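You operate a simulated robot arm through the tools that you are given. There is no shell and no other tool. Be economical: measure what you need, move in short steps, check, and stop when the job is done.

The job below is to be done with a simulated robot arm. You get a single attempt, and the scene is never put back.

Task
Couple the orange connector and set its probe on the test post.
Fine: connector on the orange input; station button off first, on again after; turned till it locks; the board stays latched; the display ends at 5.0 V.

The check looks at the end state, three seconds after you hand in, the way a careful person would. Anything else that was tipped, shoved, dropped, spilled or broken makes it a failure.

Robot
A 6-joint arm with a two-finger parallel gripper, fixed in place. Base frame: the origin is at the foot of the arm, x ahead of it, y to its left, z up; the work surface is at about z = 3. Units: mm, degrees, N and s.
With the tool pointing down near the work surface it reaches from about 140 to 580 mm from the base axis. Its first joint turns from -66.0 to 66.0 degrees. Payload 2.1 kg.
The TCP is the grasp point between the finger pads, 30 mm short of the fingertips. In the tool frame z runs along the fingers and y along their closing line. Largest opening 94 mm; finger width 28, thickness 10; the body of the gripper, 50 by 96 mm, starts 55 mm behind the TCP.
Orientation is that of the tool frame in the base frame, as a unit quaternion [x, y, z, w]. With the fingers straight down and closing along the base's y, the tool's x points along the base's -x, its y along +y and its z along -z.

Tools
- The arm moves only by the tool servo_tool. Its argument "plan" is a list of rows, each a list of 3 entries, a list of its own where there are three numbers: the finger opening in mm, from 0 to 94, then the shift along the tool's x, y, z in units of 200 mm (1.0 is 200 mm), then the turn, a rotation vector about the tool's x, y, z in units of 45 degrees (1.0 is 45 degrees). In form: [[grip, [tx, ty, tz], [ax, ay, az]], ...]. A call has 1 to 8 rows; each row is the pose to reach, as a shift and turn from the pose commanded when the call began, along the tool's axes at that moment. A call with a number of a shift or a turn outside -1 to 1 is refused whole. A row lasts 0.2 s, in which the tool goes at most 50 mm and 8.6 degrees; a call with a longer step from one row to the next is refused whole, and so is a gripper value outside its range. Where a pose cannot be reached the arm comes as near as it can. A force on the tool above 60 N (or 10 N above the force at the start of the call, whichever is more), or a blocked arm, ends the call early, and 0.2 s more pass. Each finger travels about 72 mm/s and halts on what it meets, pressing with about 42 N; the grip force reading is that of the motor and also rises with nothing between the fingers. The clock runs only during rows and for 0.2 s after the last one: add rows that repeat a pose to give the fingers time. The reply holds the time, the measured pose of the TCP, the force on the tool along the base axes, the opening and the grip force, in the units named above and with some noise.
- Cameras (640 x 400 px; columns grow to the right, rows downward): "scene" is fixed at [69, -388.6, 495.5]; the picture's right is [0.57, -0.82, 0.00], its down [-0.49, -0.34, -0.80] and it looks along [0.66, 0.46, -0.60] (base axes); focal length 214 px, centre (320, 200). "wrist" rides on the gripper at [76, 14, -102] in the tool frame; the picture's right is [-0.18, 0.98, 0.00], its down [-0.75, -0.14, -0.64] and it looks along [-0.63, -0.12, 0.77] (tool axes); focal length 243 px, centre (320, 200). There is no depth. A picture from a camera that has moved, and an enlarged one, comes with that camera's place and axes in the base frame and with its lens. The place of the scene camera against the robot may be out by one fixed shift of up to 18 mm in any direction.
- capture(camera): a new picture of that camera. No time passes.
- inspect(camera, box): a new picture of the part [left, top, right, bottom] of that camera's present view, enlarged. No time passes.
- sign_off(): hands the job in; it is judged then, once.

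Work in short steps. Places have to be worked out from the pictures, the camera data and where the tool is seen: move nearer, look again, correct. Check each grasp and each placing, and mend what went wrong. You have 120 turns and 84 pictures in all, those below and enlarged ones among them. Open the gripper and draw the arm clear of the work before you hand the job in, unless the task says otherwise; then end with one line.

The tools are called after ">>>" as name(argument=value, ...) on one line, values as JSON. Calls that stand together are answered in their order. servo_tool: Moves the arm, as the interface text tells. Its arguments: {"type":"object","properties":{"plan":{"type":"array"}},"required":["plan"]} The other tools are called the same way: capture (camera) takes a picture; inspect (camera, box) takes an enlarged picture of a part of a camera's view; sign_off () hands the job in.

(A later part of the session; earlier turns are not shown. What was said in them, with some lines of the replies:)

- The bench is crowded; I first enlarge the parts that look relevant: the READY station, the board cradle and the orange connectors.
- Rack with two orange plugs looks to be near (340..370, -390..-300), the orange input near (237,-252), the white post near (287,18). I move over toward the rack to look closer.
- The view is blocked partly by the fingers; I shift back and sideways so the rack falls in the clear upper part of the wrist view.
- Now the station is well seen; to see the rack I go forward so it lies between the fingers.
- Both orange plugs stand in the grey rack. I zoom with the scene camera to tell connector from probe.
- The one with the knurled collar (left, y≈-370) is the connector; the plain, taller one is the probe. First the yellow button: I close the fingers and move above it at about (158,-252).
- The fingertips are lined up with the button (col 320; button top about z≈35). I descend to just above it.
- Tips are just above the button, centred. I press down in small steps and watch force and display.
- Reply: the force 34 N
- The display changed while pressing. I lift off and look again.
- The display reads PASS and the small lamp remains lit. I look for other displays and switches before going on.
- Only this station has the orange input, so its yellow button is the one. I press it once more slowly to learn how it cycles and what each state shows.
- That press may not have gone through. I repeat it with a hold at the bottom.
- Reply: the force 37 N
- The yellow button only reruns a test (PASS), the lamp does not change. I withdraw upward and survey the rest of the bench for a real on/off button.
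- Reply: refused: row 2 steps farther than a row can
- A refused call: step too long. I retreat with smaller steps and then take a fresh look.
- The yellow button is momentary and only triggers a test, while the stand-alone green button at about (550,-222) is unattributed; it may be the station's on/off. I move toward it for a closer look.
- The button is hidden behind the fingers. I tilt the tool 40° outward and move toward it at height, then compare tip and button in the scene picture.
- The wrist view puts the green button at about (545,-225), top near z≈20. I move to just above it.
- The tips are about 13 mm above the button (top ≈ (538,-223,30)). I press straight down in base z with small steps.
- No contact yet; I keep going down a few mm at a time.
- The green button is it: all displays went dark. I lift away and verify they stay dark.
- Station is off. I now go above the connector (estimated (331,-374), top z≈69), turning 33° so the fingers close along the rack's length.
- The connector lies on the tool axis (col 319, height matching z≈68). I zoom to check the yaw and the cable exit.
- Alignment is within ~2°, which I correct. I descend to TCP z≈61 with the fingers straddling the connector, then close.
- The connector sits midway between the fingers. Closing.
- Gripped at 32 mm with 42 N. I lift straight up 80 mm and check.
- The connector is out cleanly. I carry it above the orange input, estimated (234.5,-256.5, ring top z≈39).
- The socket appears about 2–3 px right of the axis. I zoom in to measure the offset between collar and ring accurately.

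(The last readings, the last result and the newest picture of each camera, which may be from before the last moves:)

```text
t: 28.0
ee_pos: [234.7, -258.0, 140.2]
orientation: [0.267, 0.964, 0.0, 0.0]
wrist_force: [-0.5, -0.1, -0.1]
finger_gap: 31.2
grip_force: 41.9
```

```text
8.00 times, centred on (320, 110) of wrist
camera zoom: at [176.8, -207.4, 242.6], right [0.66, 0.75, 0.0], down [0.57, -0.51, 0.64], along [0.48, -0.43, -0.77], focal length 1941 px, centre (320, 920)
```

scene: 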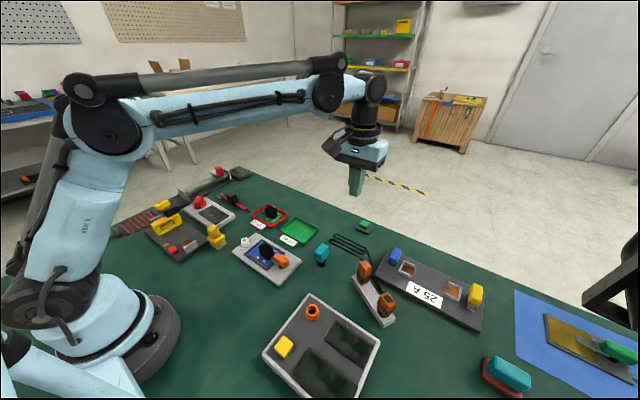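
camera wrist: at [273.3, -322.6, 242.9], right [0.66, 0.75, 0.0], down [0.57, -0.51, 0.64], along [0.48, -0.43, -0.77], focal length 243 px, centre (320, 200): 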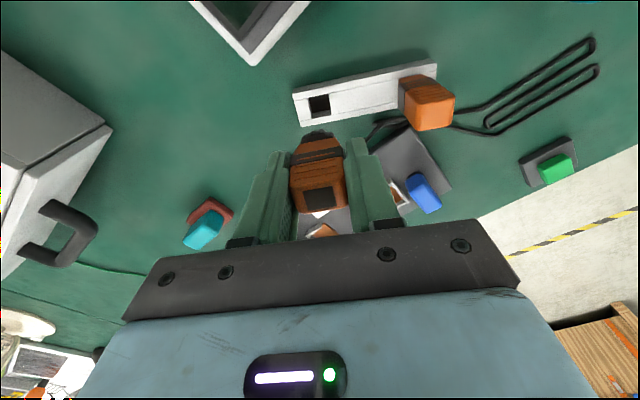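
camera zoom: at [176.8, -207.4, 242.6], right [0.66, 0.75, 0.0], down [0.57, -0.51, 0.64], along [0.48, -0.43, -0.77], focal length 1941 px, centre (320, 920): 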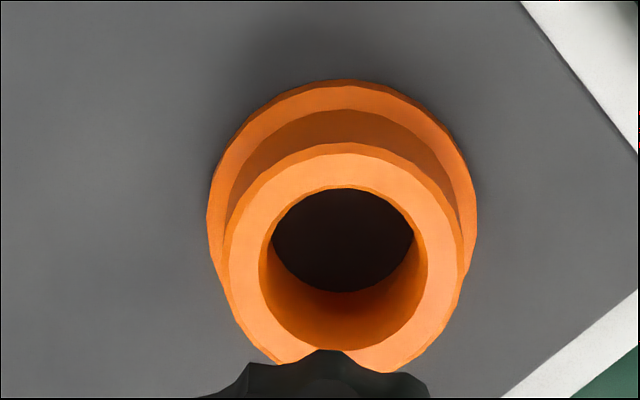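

Offset to the ring: about +2.3 mm along tool y and −1 mm along tool x. I correct and descend to just above the ring.

>>> servo_tool(plan=[[15, [-0.005, 0.0115, 0.05], [0, 0, 0]], [15, [-0.005, 0.0115, 0.12], [0, 0, 0]], [15, [-0.005, 0.0115, 0.18], [0, 0, 0]], [15, [-0.005, 0.0115, 0.18], [0, 0, 0]]])

>>> inspect(camera="wrist", box=[270, 80, 370, 180])

>>> inspect(camera="scene", box=[285, 265, 345, 325])

```text
t: 29.0
ee_pos: [237.3, -257.4, 104.3]
orientation: [0.267, 0.964, 0.0, 0.0]
wrist_force: [-0.3, 0.1, -0.3]
finger_gap: 30.9
grip_force: 42.4
```

```text
4.00 times, centred on (320, 130) of wrist
camera zoom: at [179.6, -206.4, 206.8], right [0.66, 0.75, 0.0], down [0.57, -0.51, 0.64], along [0.48, -0.43, -0.77], focal length 970 px, centre (320, 480)
```

zoom: 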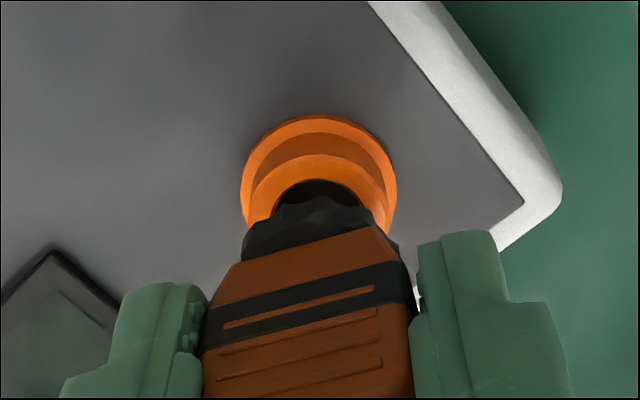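

```text
6.67 times, centred on (315, 295) of scene
camera zoom: at [69.0, -388.6, 495.5], right [0.57, -0.82, 0.0], down [-0.49, -0.34, -0.8], along [0.66, 0.46, -0.6], focal length 1430 px, centre (353, -433)
```

zoom: 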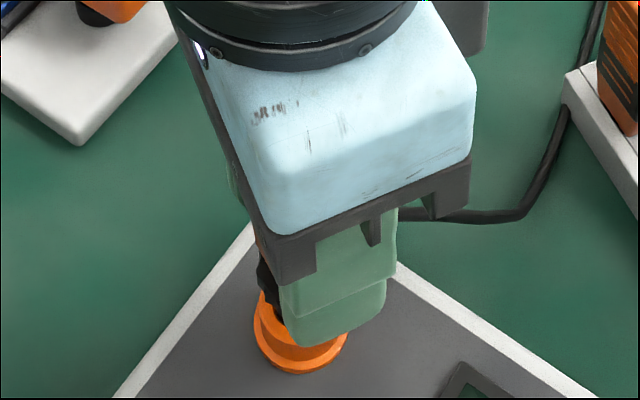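

Lateral alignment looks right. I go down slowly, watching the force.

>>> servo_tool(plan=[[15, [0, 0, 0.015], [0, 0, 0]], [15, [0, 0, 0.03], [0, 0, 0]], [15, [0, 0, 0.045], [0, 0, 0]], [15, [0, 0, 0.06], [0, 0, 0]], [15, [0, 0, 0.06], [0, 0, 0]]])

>>> inspect(camera="wrist", box=[270, 80, 370, 180])

```text
t: 30.2
ee_pos: [236.9, -257.0, 92.5]
orientation: [0.267, 0.964, 0.0, 0.0]
wrist_force: [-1.7, 0.8, -0.5]
finger_gap: 30.6
grip_force: 42.2
```

```text
4.00 times, centred on (320, 130) of wrist
camera zoom: at [179.4, -206.4, 194.8], right [0.66, 0.75, 0.0], down [0.57, -0.51, 0.64], along [0.48, -0.43, -0.77], focal length 970 px, centre (320, 480)
```

zoom: 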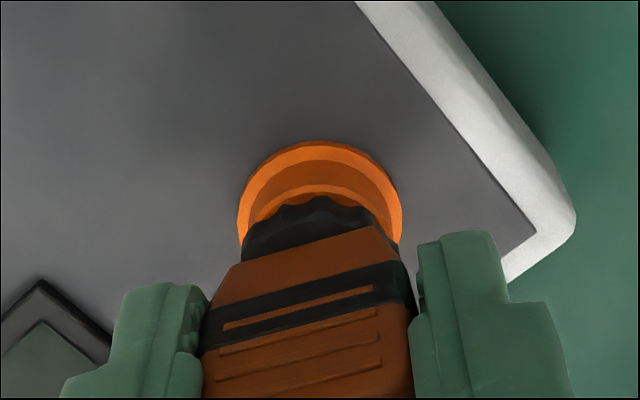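

No contact yet, still concentric. Continue down.

>>> servo_tool(plan=[[15, [0, 0, 0.015], [0, 0, 0]], [15, [0, 0, 0.03], [0, 0, 0]], [15, [0, 0, 0.045], [0, 0, 0]], [15, [0, 0, 0.06], [0, 0, 0]], [15, [0, 0, 0.06], [0, 0, 0]]])

```text
t: 31.4
ee_pos: [236.2, -257.7, 81.8]
orientation: [0.267, 0.964, 0.0, 0.001]
wrist_force: [-5.0, 3.8, 39.7]
finger_gap: 30.9
grip_force: 42.5
```

Firm contact at TCP z≈82. I check whether it is seated in the ring.

>>> inspect(camera="wrist", box=[270, 80, 370, 180])

>>> inspect(camera="scene", box=[285, 265, 345, 325])

```text
4.00 times, centred on (320, 130) of wrist
camera zoom: at [179.3, -206.4, 183.1], right [0.66, 0.75, 0.0], down [0.57, -0.51, 0.64], along [0.48, -0.43, -0.77], focal length 970 px, centre (320, 480)
```

zoom: 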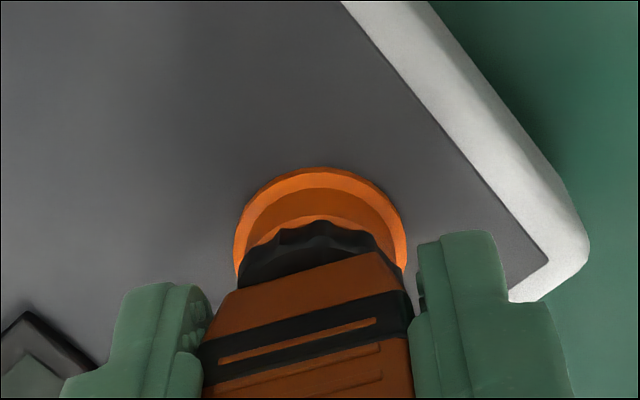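

```text
6.67 times, centred on (315, 295) of scene
camera zoom: at [68.9, -388.4, 495.6], right [0.57, -0.82, 0.0], down [-0.49, -0.34, -0.8], along [0.66, 0.46, -0.6], focal length 1430 px, centre (353, -433)
```

zoom: 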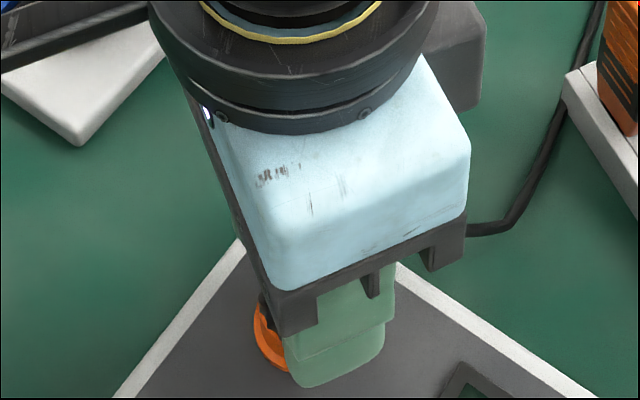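

The ring's rim is still showing on the camera side and the reaction pushes toward tool +x, so the plug is likely ~2 mm off toward −x. I lift slightly, shift +2 mm in tool x and try again.

>>> servo_tool(plan=[[15, [0, 0, -0.015], [0, 0, 0]], [15, [0.01, 0, -0.015], [0, 0, 0]], [15, [0.01, 0, -0.003], [0, 0, 0]], [15, [0.01, 0, 0.009], [0, 0, 0]], [15, [0.01, 0, 0.009], [0, 0, 0]]])

```text
t: 32.6
ee_pos: [235.2, -255.8, 80.1]
orientation: [0.267, 0.964, 0.0, 0.001]
wrist_force: [-2.5, 2.6, 42.2]
finger_gap: 30.7
grip_force: 41.5
```

>>> inspect(camera="wrist", box=[270, 80, 370, 180])

```text
4.00 times, centred on (320, 130) of wrist
camera zoom: at [177.6, -205.3, 181.5], right [0.66, 0.75, 0.0], down [0.57, -0.51, 0.64], along [0.48, -0.43, -0.77], focal length 970 px, centre (320, 480)
```

zoom: 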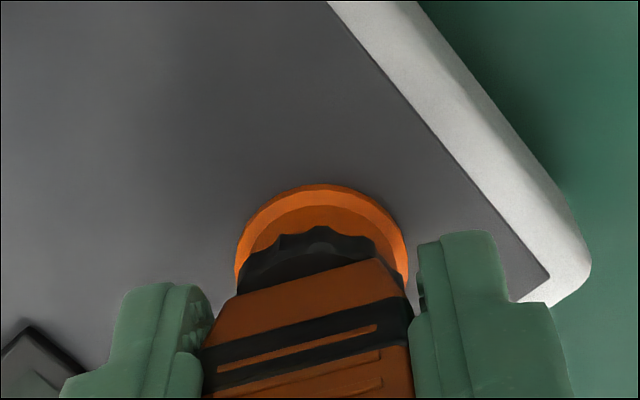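

Now the collar covers the ring top concentrically. Keeping moderate downward pressure, I turn clockwise (seen from above) and watch height and force.

>>> servo_tool(plan=[[15, [0, 0, -0.003], [0, 0, 0]], [15, [0, 0, -0.003], [0, 0, 0.18]], [15, [0, 0, -0.003], [0, 0, 0.36]], [15, [0, 0, -0.003], [0, 0, 0.36]]])

>>> inspect(camera="wrist", box=[270, 80, 370, 180])

```text
t: 33.6
ee_pos: [234.5, -255.6, 79.1]
orientation: [0.402, 0.916, 0.0, 0.0]
wrist_force: [1.5, 0.4, 4.6]
finger_gap: 30.8
grip_force: 41.2
```

```text
4.00 times, centred on (320, 130) of wrist
camera zoom: at [194.1, -190.9, 181.5], right [0.85, 0.53, 0.0], down [0.41, -0.65, 0.64], along [0.34, -0.54, -0.77], focal length 970 px, centre (320, 480)
```

zoom: 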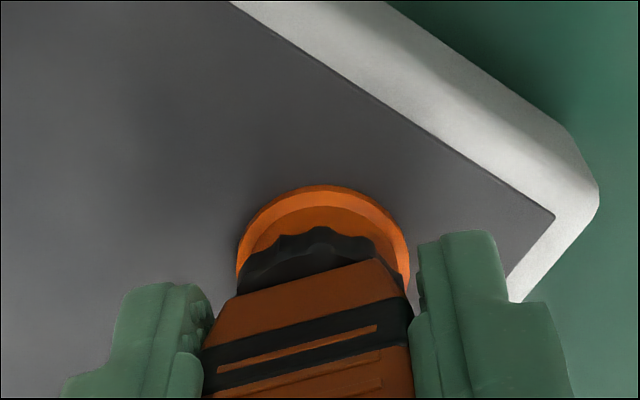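

Turning 16° relieved the pressure: it sank a bit. I press down a little more while continuing to turn.

>>> servo_tool(plan=[[15, [0, 0, 0.006], [0, 0, 0]], [15, [0, 0, 0.006], [0, 0, 0.18]], [15, [0, 0, 0.006], [0, 0, 0.36]], [15, [0, 0, 0.006], [0, 0, 0.36]]])

```text
t: 34.6
ee_pos: [234.8, -256.4, 79.0]
orientation: [0.527, 0.85, 0.0, 0.002]
wrist_force: [3.4, -0.7, 39.9]
finger_gap: 31.2
grip_force: 42.3
```

>>> inspect(camera="wrist", box=[260, 80, 380, 230])

>>> inspect(camera="scene", box=[270, 250, 370, 330])

```text
2.67 times, centred on (320, 155) of wrist
camera zoom: at [214.3, -182.6, 180.7], right [0.96, 0.27, 0.0], down [0.21, -0.74, 0.64], along [0.18, -0.62, -0.77], focal length 647 px, centre (320, 320)
```

zoom: 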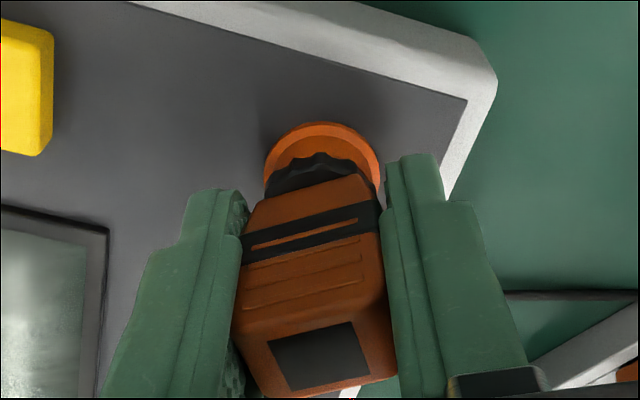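

```text
5.00 times, centred on (320, 290) of scene
camera zoom: at [68.9, -388.5, 495.6], right [0.57, -0.82, 0.0], down [-0.49, -0.34, -0.8], along [0.66, 0.46, -0.6], focal length 1072 px, centre (320, -250)
```

zoom: 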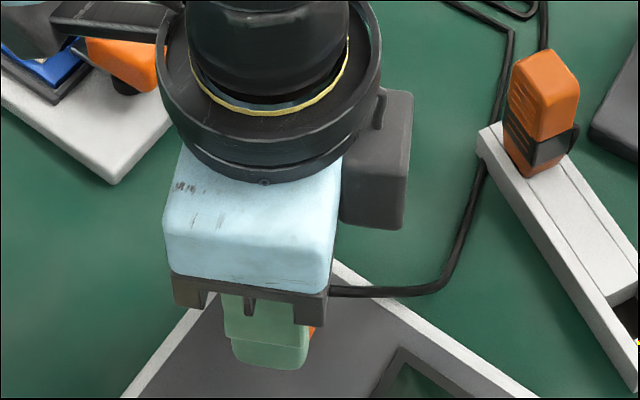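

The connector turned with the jaws, lagging only a few degrees. I ease the pressure and turn another 24°.

>>> servo_tool(plan=[[15, [0, 0, -0.005], [0, 0, 0]], [15, [0, 0, -0.005], [0, 0, 0.18]], [15, [0, 0, -0.005], [0, 0, 0.36]], [15, [0, 0, -0.005], [0, 0, 0.54]], [15, [0, 0, -0.005], [0, 0, 0.54]]])

>>> inspect(camera="wrist", box=[260, 80, 380, 230])

```text
t: 35.8
ee_pos: [234.8, -256.7, 79.0]
orientation: [0.694, 0.72, 0.001, 0.001]
wrist_force: [1.0, 0.1, 0.0]
finger_gap: 31.0
grip_force: 41.6
```

```text
2.67 times, centred on (320, 155) of wrist
camera zoom: at [246.5, -180.0, 181.6], right [0.99, -0.15, 0.0], down [-0.11, -0.76, 0.64], along [-0.09, -0.63, -0.77], focal length 647 px, centre (320, 320)
```

zoom: 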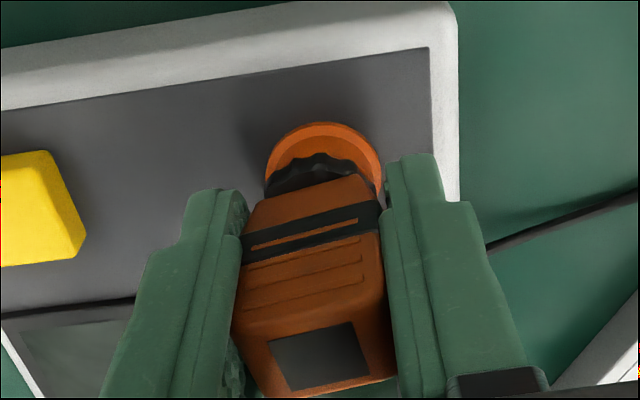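

Still turning freely with the jaws, 57° so far. Another 32°.

>>> servo_tool(plan=[[15, [0, 0, 0.004], [0, 0, 0.18]], [15, [0, 0, 0.004], [0, 0, 0.36]], [15, [0, 0, 0.004], [0, 0, 0.54]], [15, [0, 0, 0.004], [0, 0, 0.72]], [15, [0, 0, 0.004], [0, 0, 0.72]]])

>>> inspect(camera="wrist", box=[260, 80, 380, 230])

```text
t: 37.0
ee_pos: [235.5, -256.9, 78.9]
orientation: [0.867, 0.498, 0.0, 0.0]
wrist_force: [1.1, -0.2, 4.1]
finger_gap: 30.7
grip_force: 42.1
```

```text
2.67 times, centred on (320, 155) of wrist
camera zoom: at [286.2, -198.2, 180.9], right [0.76, -0.65, 0.0], down [-0.5, -0.58, 0.64], along [-0.42, -0.49, -0.77], focal length 647 px, centre (320, 320)
```

zoom: 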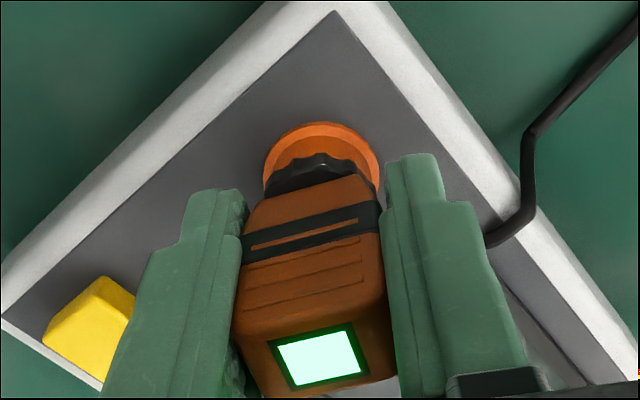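

The indicator on the connector lit green: it is locked. I open the fingers and rise straight up.

>>> servo_tool(plan=[[45, [0, 0, 0], [0, 0, 0]], [60, [0, 0, 0], [0, 0, 0]], [60, [0, 0, -0.12], [0, 0, 0]], [60, [0, 0, -0.3], [0, 0, 0]], [60, [0, 0, -0.5], [0, 0, 0]], [60, [0, 0, -0.7], [0, 0, 0]], [60, [0, 0, -0.7], [0, 0, 0]]])

>>> inspect(camera="scene", box=[240, 200, 440, 380])

```text
t: 38.6
ee_pos: [235.1, -257.9, 219.6]
orientation: [0.866, 0.499, -0.001, -0.001]
wrist_force: [0.3, 0.5, -1.4]
finger_gap: 59.9
grip_force: 0.0
```

```text
2.22 times, centred on (340, 290) of scene
camera zoom: at [69.0, -388.6, 495.5], right [0.57, -0.82, 0.0], down [-0.49, -0.34, -0.8], along [0.66, 0.46, -0.6], focal length 477 px, centre (276, 0)
```

zoom: 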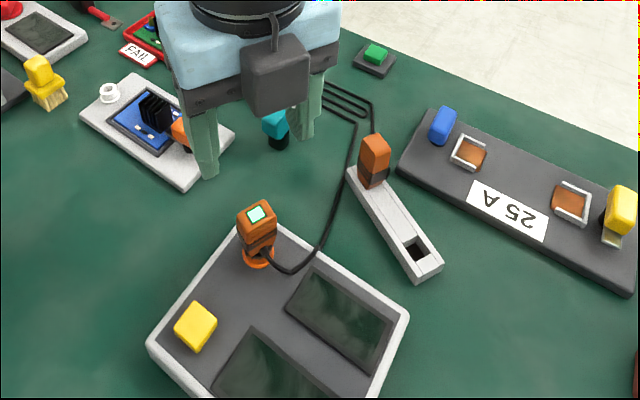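

Connector is standing locked on the input. Next the probe: I move above it (≈(376,-305), top z≈68) and turn back to 31° in two calls.

>>> servo_tool(plan=[[60, [0.025, 0.12, 0], [0, 0, -0.17]], [60, [0.05, 0.24, 0], [0, 0, -0.34]], [60, [0.075, 0.36, 0], [0, 0, -0.51]], [60, [0.1, 0.48, 0], [0, 0, -0.68]], [60, [0.125, 0.6, 0], [0, 0, -0.85]], [60, [0.149, 0.728, 0.1], [0, 0, -1.0]], [60, [0.149, 0.728, 0.25], [0, 0, -1.0]], [60, [0.149, 0.728, 0.25], [0, 0, -1.0]]])

>>> servo_tool(plan=[[60, [0, 0, 0], [0, 0, -0.17]], [60, [0, 0, 0], [0, 0, -0.34]], [60, [0, 0, 0], [0, 0, -0.51]], [60, [0, 0, 0], [0, 0, -0.68]], [60, [0, 0, 0], [0, 0, -0.85]], [60, [0, 0, 0.05], [0, 0, -0.98]], [60, [0, 0, 0.05], [0, 0, -0.98]]])

>>> inspect(camera="wrist", box=[240, 60, 400, 220])

```text
t: 40.4
ee_pos: [375.9, -304.3, 168.2]
orientation: [0.609, 0.793, 0.0, 0.0]
wrist_force: [0.5, -0.5, 0.6]
finger_gap: 60.1
grip_force: 0.0
```

```text
t: 42.0
ee_pos: [376.0, -304.4, 158.2]
orientation: [0.266, 0.964, 0.0, 0.0]
wrist_force: [0.9, -0.2, -0.5]
finger_gap: 59.9
grip_force: 0.0
```

```text
2.50 times, centred on (320, 140) of wrist
camera zoom: at [318.3, -252.8, 260.7], right [0.66, 0.75, 0.0], down [0.57, -0.51, 0.64], along [0.48, -0.43, -0.77], focal length 606 px, centre (320, 350)
```

zoom: 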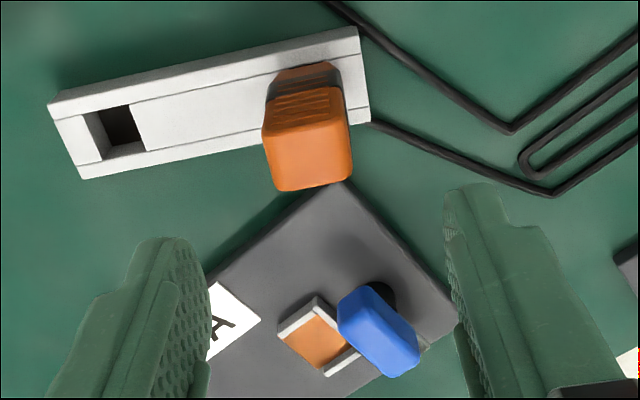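

The probe lies ~4 mm toward −y of the tool. I correct, descend and straddle it.

>>> servo_tool(plan=[[60, [0, -0.0195, 0.15], [0, 0, 0]], [60, [0, -0.0195, 0.3], [0, 0, 0]], [60, [0, -0.0195, 0.42], [0, 0, 0]], [60, [0, -0.0195, 0.49], [0, 0, 0]], [60, [0, -0.0195, 0.49], [0, 0, 0]]])

>>> capture(camera="wrist")

```text
t: 43.2
ee_pos: [373.8, -307.7, 59.8]
orientation: [0.267, 0.964, 0.0, -0.001]
wrist_force: [0.2, -0.4, 0.2]
finger_gap: 60.0
grip_force: 0.0
```

```text
25 pictures are left
camera wrist: at [316.3, -255.4, 162.8], right [0.66, 0.75, 0.0], down [0.57, -0.51, 0.64], along [0.48, -0.43, -0.77], focal length 243 px, centre (320, 200)
```

wrist: 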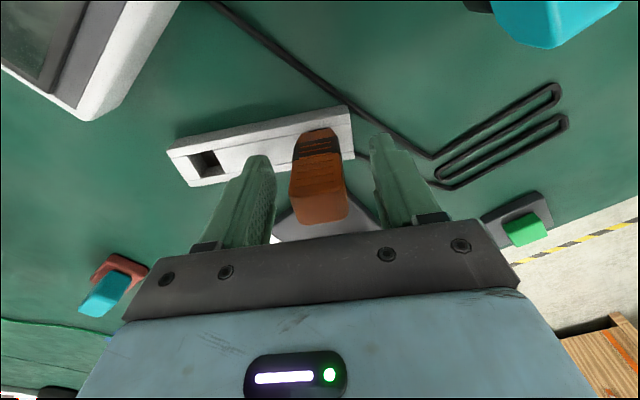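

Centred. Close and lift.

>>> servo_tool(plan=[[40, [0, 0, 0], [0, 0, 0]], [20, [0, 0, 0], [0, 0, 0]], [12, [0, 0, 0], [0, 0, 0]], [12, [0, 0, 0], [0, 0, 0]], [12, [0, 0, -0.06], [0, 0, 0]], [12, [0, 0, -0.2], [0, 0, 0]], [12, [0, 0, -0.4], [0, 0, 0]], [12, [0, 0, -0.5], [0, 0, 0]]])

>>> capture(camera="wrist")

```text
t: 45.0
ee_pos: [372.7, -308.3, 160.5]
orientation: [0.267, 0.964, 0.0, -0.001]
wrist_force: [-0.9, -0.4, -1.1]
finger_gap: 28.8
grip_force: 41.9
```

```text
24 pictures are left
camera wrist: at [315.6, -256.5, 263.1], right [0.66, 0.75, 0.0], down [0.57, -0.51, 0.64], along [0.48, -0.43, -0.77], focal length 243 px, centre (320, 200)
```

wrist: 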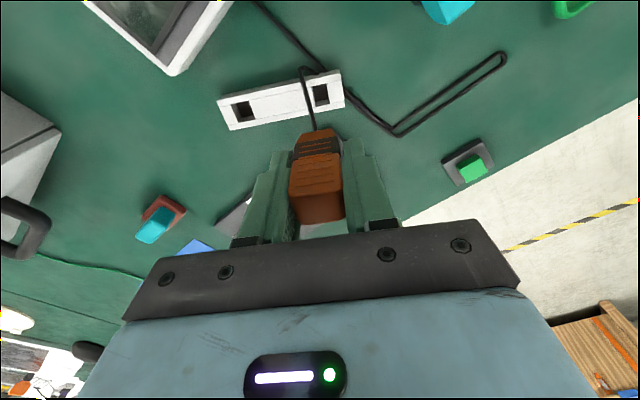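

Probe held (28.8 mm). I carry it high toward the white test post at about (286,19), in two calls.

>>> servo_tool(plan=[[12, [0.06, 0.05, -0.15], [0, 0, 0]], [12, [0.18, 0.17, -0.2], [0, 0, 0]], [12, [0.32, 0.31, -0.2], [0, 0, 0]], [12, [0.46, 0.45, -0.2], [0, 0, 0]], [12, [0.6075, 0.5885, -0.2], [0, 0, 0]], [12, [0.6075, 0.5885, -0.2], [0, 0, 0]]])

>>> servo_tool(plan=[[12, [0.14, 0.13, 0], [0, 0, 0]], [12, [0.28, 0.27, 0], [0, 0, 0]], [12, [0.42, 0.41, 0], [0, 0, 0]], [12, [0.54, 0.53, 0], [0, 0, 0]], [12, [0.6075, 0.5885, 0.1], [0, 0, 0]], [12, [0.6075, 0.5885, 0.2], [0, 0, 0]], [12, [0.6075, 0.5885, 0.2], [0, 0, 0]]])

>>> capture(camera="wrist")

>>> capture(camera="scene")

```text
t: 46.4
ee_pos: [328.9, -143.5, 202.0]
orientation: [0.268, 0.963, 0.0, -0.001]
wrist_force: [0.1, 0.7, -1.2]
finger_gap: 28.8
grip_force: 42.1
```

```text
t: 48.0
ee_pos: [288.0, 19.7, 160.8]
orientation: [0.267, 0.964, -0.001, 0.0]
wrist_force: [-0.1, 0.1, -0.2]
finger_gap: 28.8
grip_force: 42.1
```

```text
23 pictures are left
camera wrist: at [229.5, 71.0, 263.2], right [0.66, 0.75, 0.0], down [0.57, -0.51, 0.64], along [0.48, -0.43, -0.77], focal length 243 px, centre (320, 200)
```

wrist: 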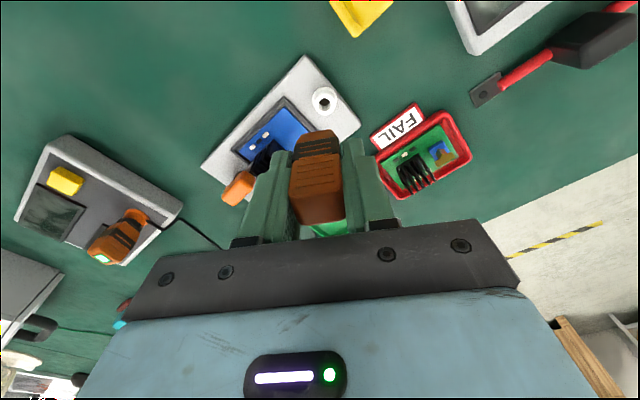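

```text
22 pictures are left
```

scene: 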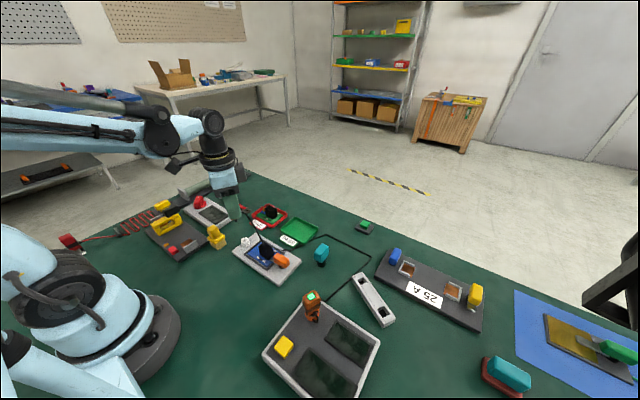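

The post shows ~4 mm off in tool x and ~3.5 mm in tool y. I correct, go lower and look closely at tip versus post.

>>> servo_tool(plan=[[12, [0.0175, 0.0175, 0.08], [0, 0, 0]], [12, [0.0175, 0.0175, 0.18], [0, 0, 0]], [12, [0.0175, 0.0175, 0.22], [0, 0, 0]], [12, [0.0175, 0.0175, 0.22], [0, 0, 0]]])

>>> inspect(camera="wrist", box=[270, 60, 370, 160])

>>> inspect(camera="scene", box=[215, 205, 275, 265])

```text
t: 49.0
ee_pos: [285.5, 24.6, 116.2]
orientation: [0.267, 0.964, 0.0, 0.0]
wrist_force: [0.1, 0.2, -0.7]
finger_gap: 28.9
grip_force: 41.5
```

```text
4.00 times, centred on (320, 110) of wrist
camera zoom: at [227.9, 75.6, 219.1], right [0.66, 0.75, 0.0], down [0.57, -0.51, 0.64], along [0.48, -0.43, -0.77], focal length 970 px, centre (320, 560)
```

zoom: 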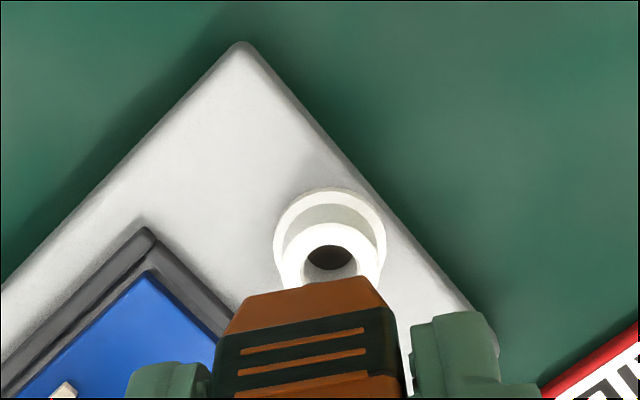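

```text
6.67 times, centred on (245, 235) of scene
camera zoom: at [69.0, -388.6, 495.5], right [0.57, -0.82, 0.0], down [-0.49, -0.34, -0.8], along [0.66, 0.46, -0.6], focal length 1430 px, centre (820, -33)
```

zoom: 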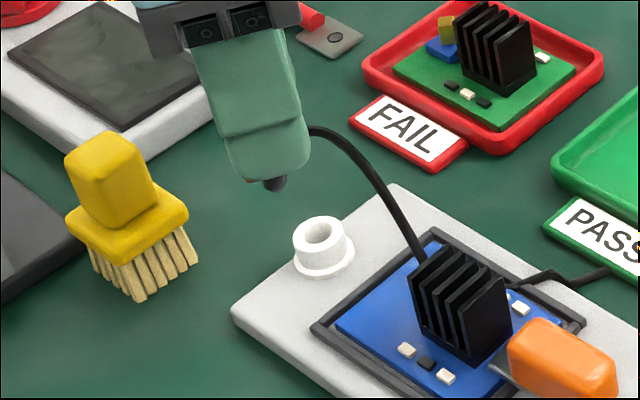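

The wrist view says nearly aligned (needs ~+2 mm tool y), but the scene view hints the tip is left of the post. I lower 20 mm so tip and post are nearly level, and compare directly.

>>> servo_tool(plan=[[12, [0, 0.01, 0.05], [0, 0, 0]], [12, [0, 0.01, 0.1], [0, 0, 0]], [12, [0, 0.01, 0.1], [0, 0, 0]]])

>>> inspect(camera="scene", box=[225, 215, 275, 265])

>>> inspect(camera="wrist", box=[270, 80, 370, 180])

```text
t: 49.8
ee_pos: [287.5, 26.5, 96.3]
orientation: [0.267, 0.964, 0.0, 0.0]
wrist_force: [0.3, -0.5, -0.1]
finger_gap: 28.9
grip_force: 42.4
```

```text
8.00 times, centred on (250, 240) of scene
camera zoom: at [69.0, -388.6, 495.5], right [0.57, -0.82, 0.0], down [-0.49, -0.34, -0.8], along [0.66, 0.46, -0.6], focal length 1716 px, centre (880, -120)
```

zoom: 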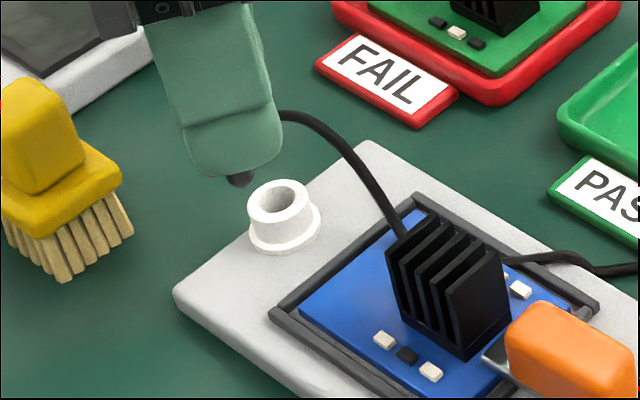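

```text
4.00 times, centred on (320, 130) of wrist
camera zoom: at [229.4, 77.1, 199.0], right [0.66, 0.75, 0.0], down [0.57, -0.51, 0.64], along [0.48, -0.43, -0.77], focal length 970 px, centre (320, 480)
```

zoom: 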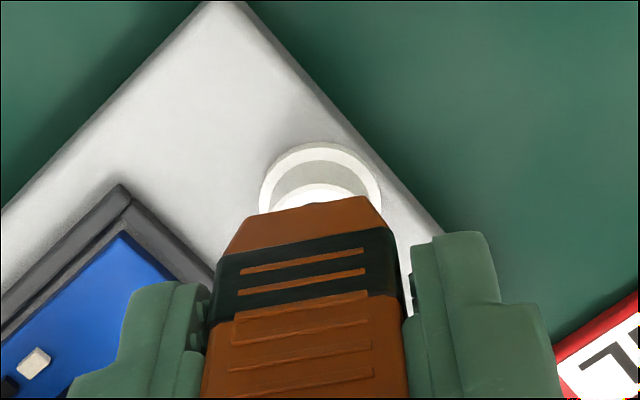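

The two views disagree about the tool-x offset. I rise 15 mm and yaw 45°: the post's column in the rotated wrist view will reveal the offset independent of height.

>>> servo_tool(plan=[[12, [0, 0, -0.1], [0, 0, 0]], [12, [0, 0, -0.1], [0, 0, 0.18]], [12, [0, 0, -0.1], [0, 0, 0.36]], [12, [0, 0, -0.1], [0, 0, 0.54]], [12, [0, 0, -0.1], [0, 0, 0.72]], [12, [0, 0, -0.1], [0, 0, 0.9]], [12, [0, 0, -0.1], [0, 0, 1.0]], [12, [0, 0, -0.1], [0, 0, 1.0]]])

>>> inspect(camera="wrist", box=[270, 60, 370, 160])

```text
t: 51.6
ee_pos: [286.4, 25.6, 115.8]
orientation: [0.617, 0.787, 0.001, 0.0]
wrist_force: [0.1, 0.4, -0.7]
finger_gap: 28.8
grip_force: 41.8
```

```text
4.00 times, centred on (320, 110) of wrist
camera zoom: at [282.6, 103.4, 218.9], right [1.0, 0.06, 0.0], down [0.04, -0.77, 0.64], along [0.04, -0.64, -0.77], focal length 970 px, centre (320, 560)
```

zoom: 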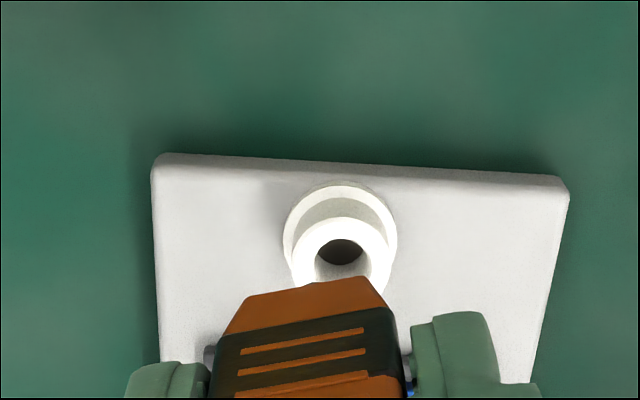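

The rotated view's column gives a robust offset of about (+4.2,−1.8) mm in base. I apply it, descend part-way, and recheck in both views.

>>> servo_tool(plan=[[12, [-0.0137, 0.018, 0], [0, 0, 0]], [12, [-0.0137, 0.018, 0.06], [0, 0, 0]], [12, [-0.0137, 0.018, 0.11], [0, 0, 0]], [12, [-0.0137, 0.018, 0.11], [0, 0, 0]]])

>>> inspect(camera="scene", box=[225, 215, 275, 265])

```text
t: 52.6
ee_pos: [290.8, 23.7, 94.6]
orientation: [0.615, 0.788, 0.0, 0.001]
wrist_force: [0.7, 0.1, 0.3]
finger_gap: 28.8
grip_force: 41.9
```

```text
8.00 times, centred on (250, 240) of scene
camera zoom: at [69.0, -388.6, 495.5], right [0.57, -0.82, 0.0], down [-0.49, -0.34, -0.8], along [0.66, 0.46, -0.6], focal length 1716 px, centre (880, -120)
```

zoom: 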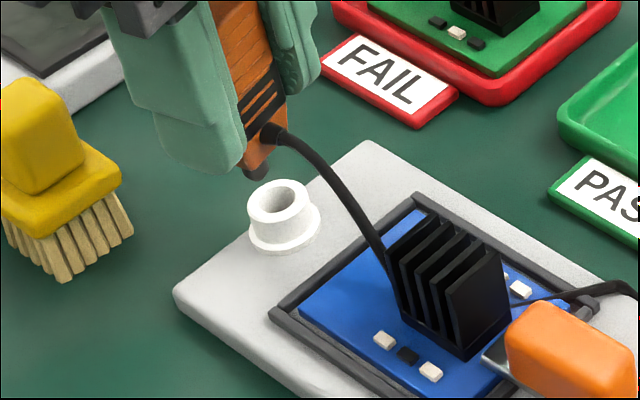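

The scene view puts the tip still ~6 mm to the left of the post axis; the probe seems held slightly off-centre. I shift −4 mm in tool x, +1 mm in y, lower 5 mm and compare again.

>>> servo_tool(plan=[[12, [-0.02, 0.005, 0], [0, 0, 0]], [12, [-0.02, 0.005, 0.015], [0, 0, 0]], [12, [-0.02, 0.005, 0.025], [0, 0, 0]], [12, [-0.02, 0.005, 0.025], [0, 0, 0]]])

>>> inspect(camera="scene", box=[232, 225, 262, 245])

>>> inspect(camera="wrist", box=[270, 90, 370, 190])

```text
t: 53.6
ee_pos: [293.1, 20.5, 90.4]
orientation: [0.616, 0.788, 0.0, 0.0]
wrist_force: [0.3, 0.1, -0.9]
finger_gap: 28.7
grip_force: 41.8
```

```text
16.00 times, centred on (247, 235) of scene
camera zoom: at [69.0, -388.6, 495.5], right [0.57, -0.82, 0.0], down [-0.49, -0.34, -0.8], along [0.66, 0.46, -0.6], focal length 3432 px, centre (1488, -360)
```

zoom: 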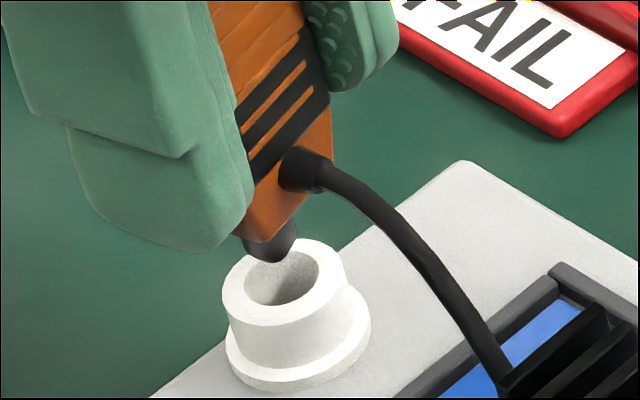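

```text
4.00 times, centred on (320, 140) of wrist
camera zoom: at [289.1, 97.9, 191.8], right [1.0, 0.06, 0.0], down [0.04, -0.77, 0.64], along [0.04, -0.64, -0.77], focal length 970 px, centre (320, 440)
```

zoom: 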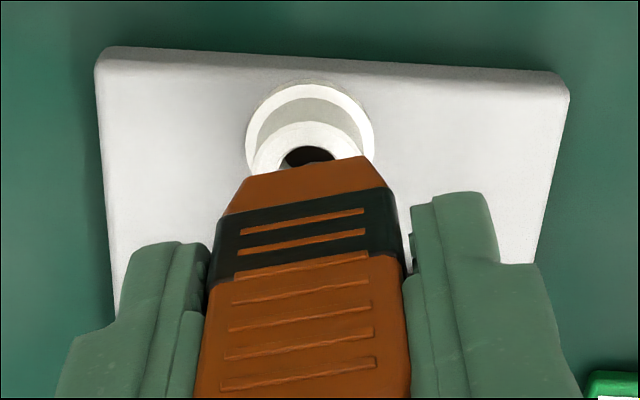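

Now tip and post nearly coincide in the scene; remaining offset I estimate at −2 mm tool x and −1.5 mm tool y. I correct and lower slowly.

>>> servo_tool(plan=[[12, [-0.01, -0.0075, 0], [0, 0, 0]], [12, [-0.01, -0.0075, 0], [0, 0, 0]], [12, [-0.01, -0.0075, 0.01], [0, 0, 0]], [12, [-0.01, -0.0075, 0.02], [0, 0, 0]], [12, [-0.01, -0.0075, 0.02], [0, 0, 0]]])

>>> inspect(camera="scene", box=[232, 225, 262, 245])

```text
t: 54.8
ee_pos: [293.4, 18.4, 85.0]
orientation: [0.616, 0.788, -0.001, 0.0]
wrist_force: [0.0, 0.6, 0.0]
finger_gap: 28.8
grip_force: 42.0
```

```text
16.00 times, centred on (247, 235) of scene
camera zoom: at [69.0, -388.6, 495.5], right [0.57, -0.82, 0.0], down [-0.49, -0.34, -0.8], along [0.66, 0.46, -0.6], focal length 3432 px, centre (1488, -360)
```

zoom: 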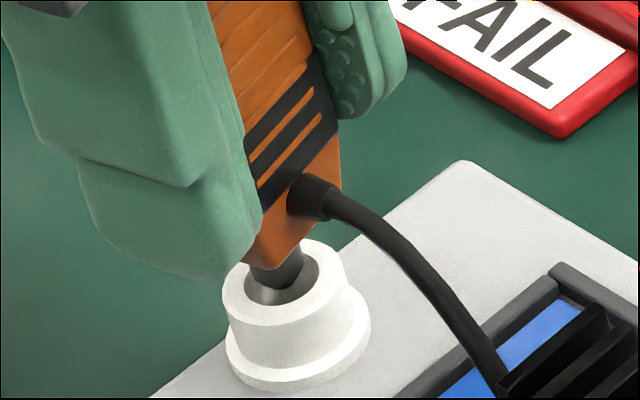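

The tip is dropping into the hole, no contact force. Continue down gently.

>>> servo_tool(plan=[[12, [0, 0, 0.01], [0, 0, 0]], [12, [0, 0, 0.02], [0, 0, 0]], [12, [0, 0, 0.03], [0, 0, 0]], [12, [0, 0, 0.03], [0, 0, 0]]])

>>> inspect(camera="scene", box=[232, 225, 262, 245])

```text
t: 55.8
ee_pos: [291.9, 18.6, 80.1]
orientation: [0.616, 0.788, 0.0, -0.001]
wrist_force: [-1.7, 0.7, -0.5]
finger_gap: 28.6
grip_force: 41.7
```

```text
16.00 times, centred on (247, 235) of scene
camera zoom: at [69.0, -388.6, 495.5], right [0.57, -0.82, 0.0], down [-0.49, -0.34, -0.8], along [0.66, 0.46, -0.6], focal length 3432 px, centre (1488, -360)
```

zoom: 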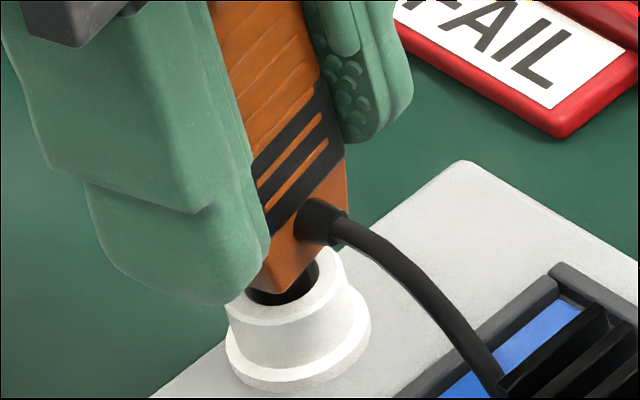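

It is inside the ring. I continue until it seats.

>>> servo_tool(plan=[[12, [0, 0, 0.01], [0, 0, 0]], [12, [0, 0, 0.02], [0, 0, 0]], [12, [0, 0, 0.03], [0, 0, 0]], [12, [0, 0, 0.04], [0, 0, 0]], [12, [0, 0, 0.04], [0, 0, 0]]])

>>> inspect(camera="scene", box=[232, 225, 262, 245])

```text
t: 57.0
ee_pos: [290.5, 18.7, 72.1]
orientation: [0.616, 0.788, 0.001, 0.001]
wrist_force: [-0.1, 0.6, -1.2]
finger_gap: 28.8
grip_force: 41.8
```

```text
16.00 times, centred on (247, 235) of scene
camera zoom: at [69.0, -388.6, 495.5], right [0.57, -0.82, 0.0], down [-0.49, -0.34, -0.8], along [0.66, 0.46, -0.6], focal length 3432 px, centre (1488, -360)
```

zoom: 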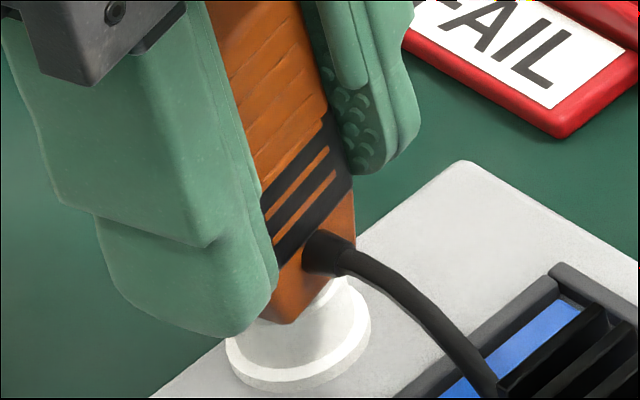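

>>> servo_tool(plan=[[12, [0, 0, 0.01], [0, 0, 0]], [12, [0, 0, 0.02], [0, 0, 0]], [12, [0, 0, 0.03], [0, 0, 0]], [12, [0, 0, 0.03], [0, 0, 0]]])

```text
t: 58.0
ee_pos: [292.1, 18.8, 66.4]
orientation: [0.615, 0.788, 0.002, 0.0]
wrist_force: [-3.2, 5.8, 39.2]
finger_gap: 28.6
grip_force: 42.1
```

Seated with firm contact (39 N). I release the probe, rise, and check.

>>> servo_tool(plan=[[12, [0, 0, -0.006], [0, 0, 0]], [40, [0, 0, -0.006], [0, 0, 0]], [56, [0, 0, -0.006], [0, 0, 0]], [56, [0, 0, -0.12], [0, 0, 0]], [56, [0, 0, -0.3], [0, 0, 0]], [56, [0, 0, -0.5], [0, 0, 0]], [56, [0, 0, -0.7], [0, 0, 0]], [56, [0, 0, -0.7], [0, 0, 0]]])

>>> inspect(camera="scene", box=[200, 200, 400, 360])

```text
t: 59.8
ee_pos: [292.6, 19.3, 204.7]
orientation: [0.615, 0.788, 0.0, -0.001]
wrist_force: [-0.1, 0.0, 0.2]
finger_gap: 55.9
grip_force: 0.1
```

```text
2.50 times, centred on (300, 280) of scene
camera zoom: at [69.0, -388.6, 495.5], right [0.57, -0.82, 0.0], down [-0.49, -0.34, -0.8], along [0.66, 0.46, -0.6], focal length 536 px, centre (370, 0)
```

zoom: 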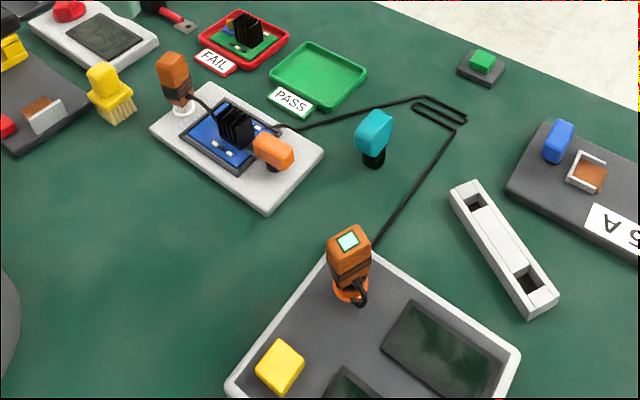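

Probe stands on the post, latch untouched, connector indicator lit. Now back to the green button: closing the fingers and returning to yaw 0 near (454,-223,219).

>>> servo_tool(plan=[[40, [-0.05, 0.02, -0.07], [0, 0, -0.15]], [20, [-0.12, 0.05, -0.07], [0, 0, -0.32]], [0, [-0.22, 0.08, -0.07], [0, 0, -0.49]], [0, [-0.32, 0.12, -0.07], [0, 0, -0.66]], [0, [-0.42, 0.16, -0.07], [0, 0, -0.83]], [0, [-0.52, 0.19, -0.07], [0, 0, -1.0]], [0, [-0.52, 0.19, -0.07], [0, 0, -1.0]]])

>>> servo_tool(plan=[[0, [-0.13, -0.06, 0], [0, 0, -0.15]], [0, [-0.26, -0.12, 0], [0, 0, -0.3]], [0, [-0.4, -0.19, 0], [0, 0, -0.45]], [0, [-0.54, -0.26, 0], [0, 0, -0.6]], [0, [-0.68, -0.33, 0], [0, 0, -0.687]], [0, [-0.814, -0.387, 0], [0, 0, -0.687]], [0, [-0.814, -0.387, 0], [0, 0, -0.687]]])

```text
t: 61.4
ee_pos: [354.2, -74.9, 220.7]
orientation: [0.266, 0.964, -0.001, 0.0]
wrist_force: [0.0, 0.0, -0.3]
finger_gap: 0.1
grip_force: 32.7
```

```text
t: 63.0
ee_pos: [453.0, -223.6, 219.3]
orientation: [0.001, 1.0, 0.0, 0.0]
wrist_force: [0.1, 0.1, -0.3]
finger_gap: 0.0
grip_force: 33.1
```

At the approach pose. I tilt 40° and move to just above the green button at (531,-223).

>>> servo_tool(plan=[[0, [-0.08, 0, 0.03], [0, -0.178, 0]], [0, [-0.16, 0, 0.1], [0, -0.356, 0]], [0, [-0.24, 0, 0.2], [0, -0.534, 0]], [0, [-0.32, 0, 0.33], [0, -0.712, 0]], [0, [-0.39, 0, 0.46], [0, -0.889, 0]], [0, [-0.39, 0, 0.6], [0, -0.889, 0]], [0, [-0.39, 0.002, 0.74], [0, -0.889, 0]], [0, [-0.39, 0.002, 0.74], [0, -0.889, 0]]])

```text
t: 64.8
ee_pos: [531.2, -223.2, 71.1]
orientation: [0.001, 0.939, 0.0, 0.343]
wrist_force: [-0.5, 0.0, -0.2]
finger_gap: 0.1
grip_force: 32.8
```

Now press down to about z=48.5, as before, and look at the displays.

>>> servo_tool(plan=[[0, [0.035, 0, 0.042], [0, 0, 0]], [0, [0.056, 0, 0.067], [0, 0, 0]], [0, [0.066, 0, 0.078], [0, 0, 0]], [0, [0.073, 0, 0.087], [0, 0, 0]], [0, [0.073, 0, 0.087], [0, 0, 0]]])

>>> inspect(camera="scene", box=[200, 190, 400, 400])

```text
t: 66.0
ee_pos: [531.0, -222.5, 48.3]
orientation: [0.001, 0.94, 0.0, 0.342]
wrist_force: [-3.8, 1.8, 4.6]
finger_gap: 0.0
grip_force: 33.0
```

```text
1.90 times, centred on (300, 295) of scene
camera zoom: at [68.9, -388.5, 495.5], right [0.57, -0.82, 0.0], down [-0.49, -0.34, -0.8], along [0.66, 0.46, -0.6], focal length 408 px, centre (358, 19)
```

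zoom: 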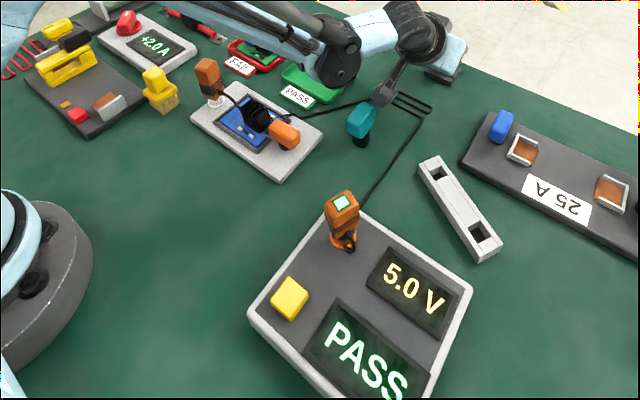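

The display reads 5.0 V. I retreat from the button as before, open the gripper and check the final state.

>>> servo_tool(plan=[[0, [-0.064, 0, -0.077], [0, 0, 0]], [0, [-0.16, 0, -0.19], [0, 0, 0]], [0, [-0.25, 0, -0.3], [0, 0, 0]], [0, [-0.25, 0, -0.42], [0, 0.178, 0]], [0, [-0.25, 0, -0.55], [0, 0.356, 0]], [20, [-0.25, 0, -0.68], [0, 0.534, 0]], [40, [-0.25, 0, -0.8], [0, 0.712, 0]], [60, [-0.25, 0, -0.9], [0, 0.889, 0]]])

>>> servo_tool(plan=[[60, [0, 0, -0.15], [0, 0, 0]], [60, [0, 0, -0.3], [0, 0, 0]], [60, [0, 0, -0.3], [0, 0, 0]]])

>>> capture(camera="scene")

>>> inspect(camera="scene", box=[215, 215, 385, 395])

```text
t: 67.8
ee_pos: [453.7, -223.1, 218.2]
orientation: [0.001, 1.0, 0.0, -0.001]
wrist_force: [0.0, 1.2, 0.0]
finger_gap: 60.1
grip_force: 0.0
```

```text
t: 68.6
ee_pos: [452.9, -222.7, 277.8]
orientation: [0.001, 1.0, 0.0, -0.001]
wrist_force: [-0.1, 0.9, 1.0]
finger_gap: 59.7
grip_force: 0.1
```

```text
8 pictures are left
```

scene: 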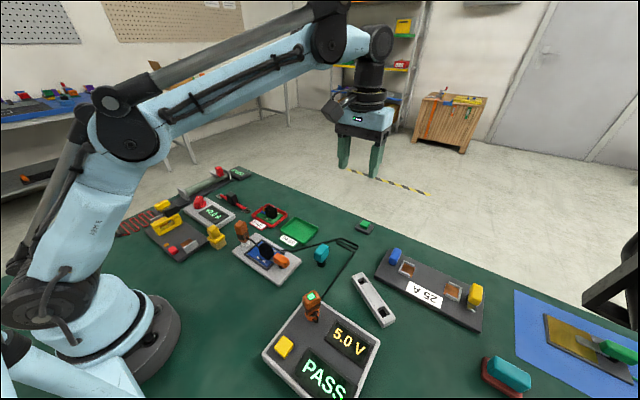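

```text
2.22 times, centred on (300, 305) of scene
camera zoom: at [69.0, -388.6, 495.5], right [0.57, -0.82, 0.0], down [-0.49, -0.34, -0.8], along [0.66, 0.46, -0.6], focal length 477 px, centre (364, -33)
```

zoom: 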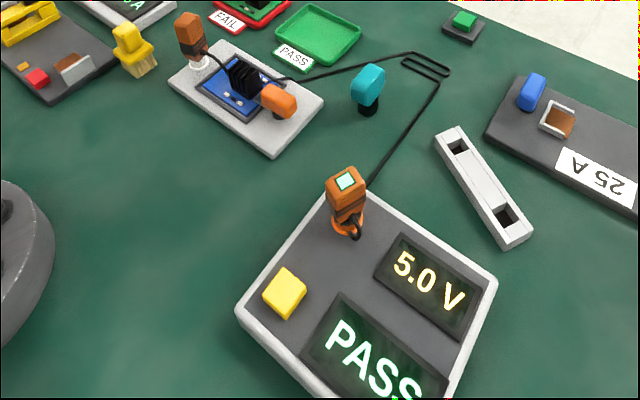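

The display holds 5.0 V with the arm clear; connector locked, probe on the post, board latched. Handing in.

>>> sign_off()

```text
The job is handed in.
```

The orange connector is locked on the orange input and its probe is on the test post. The green station button was off for the coupling and is on again, the board is still latched, and the display reads 5.0 V. Before I found that button I pressed the yellow one a few times, so the other display now shows PASS instead of READY.
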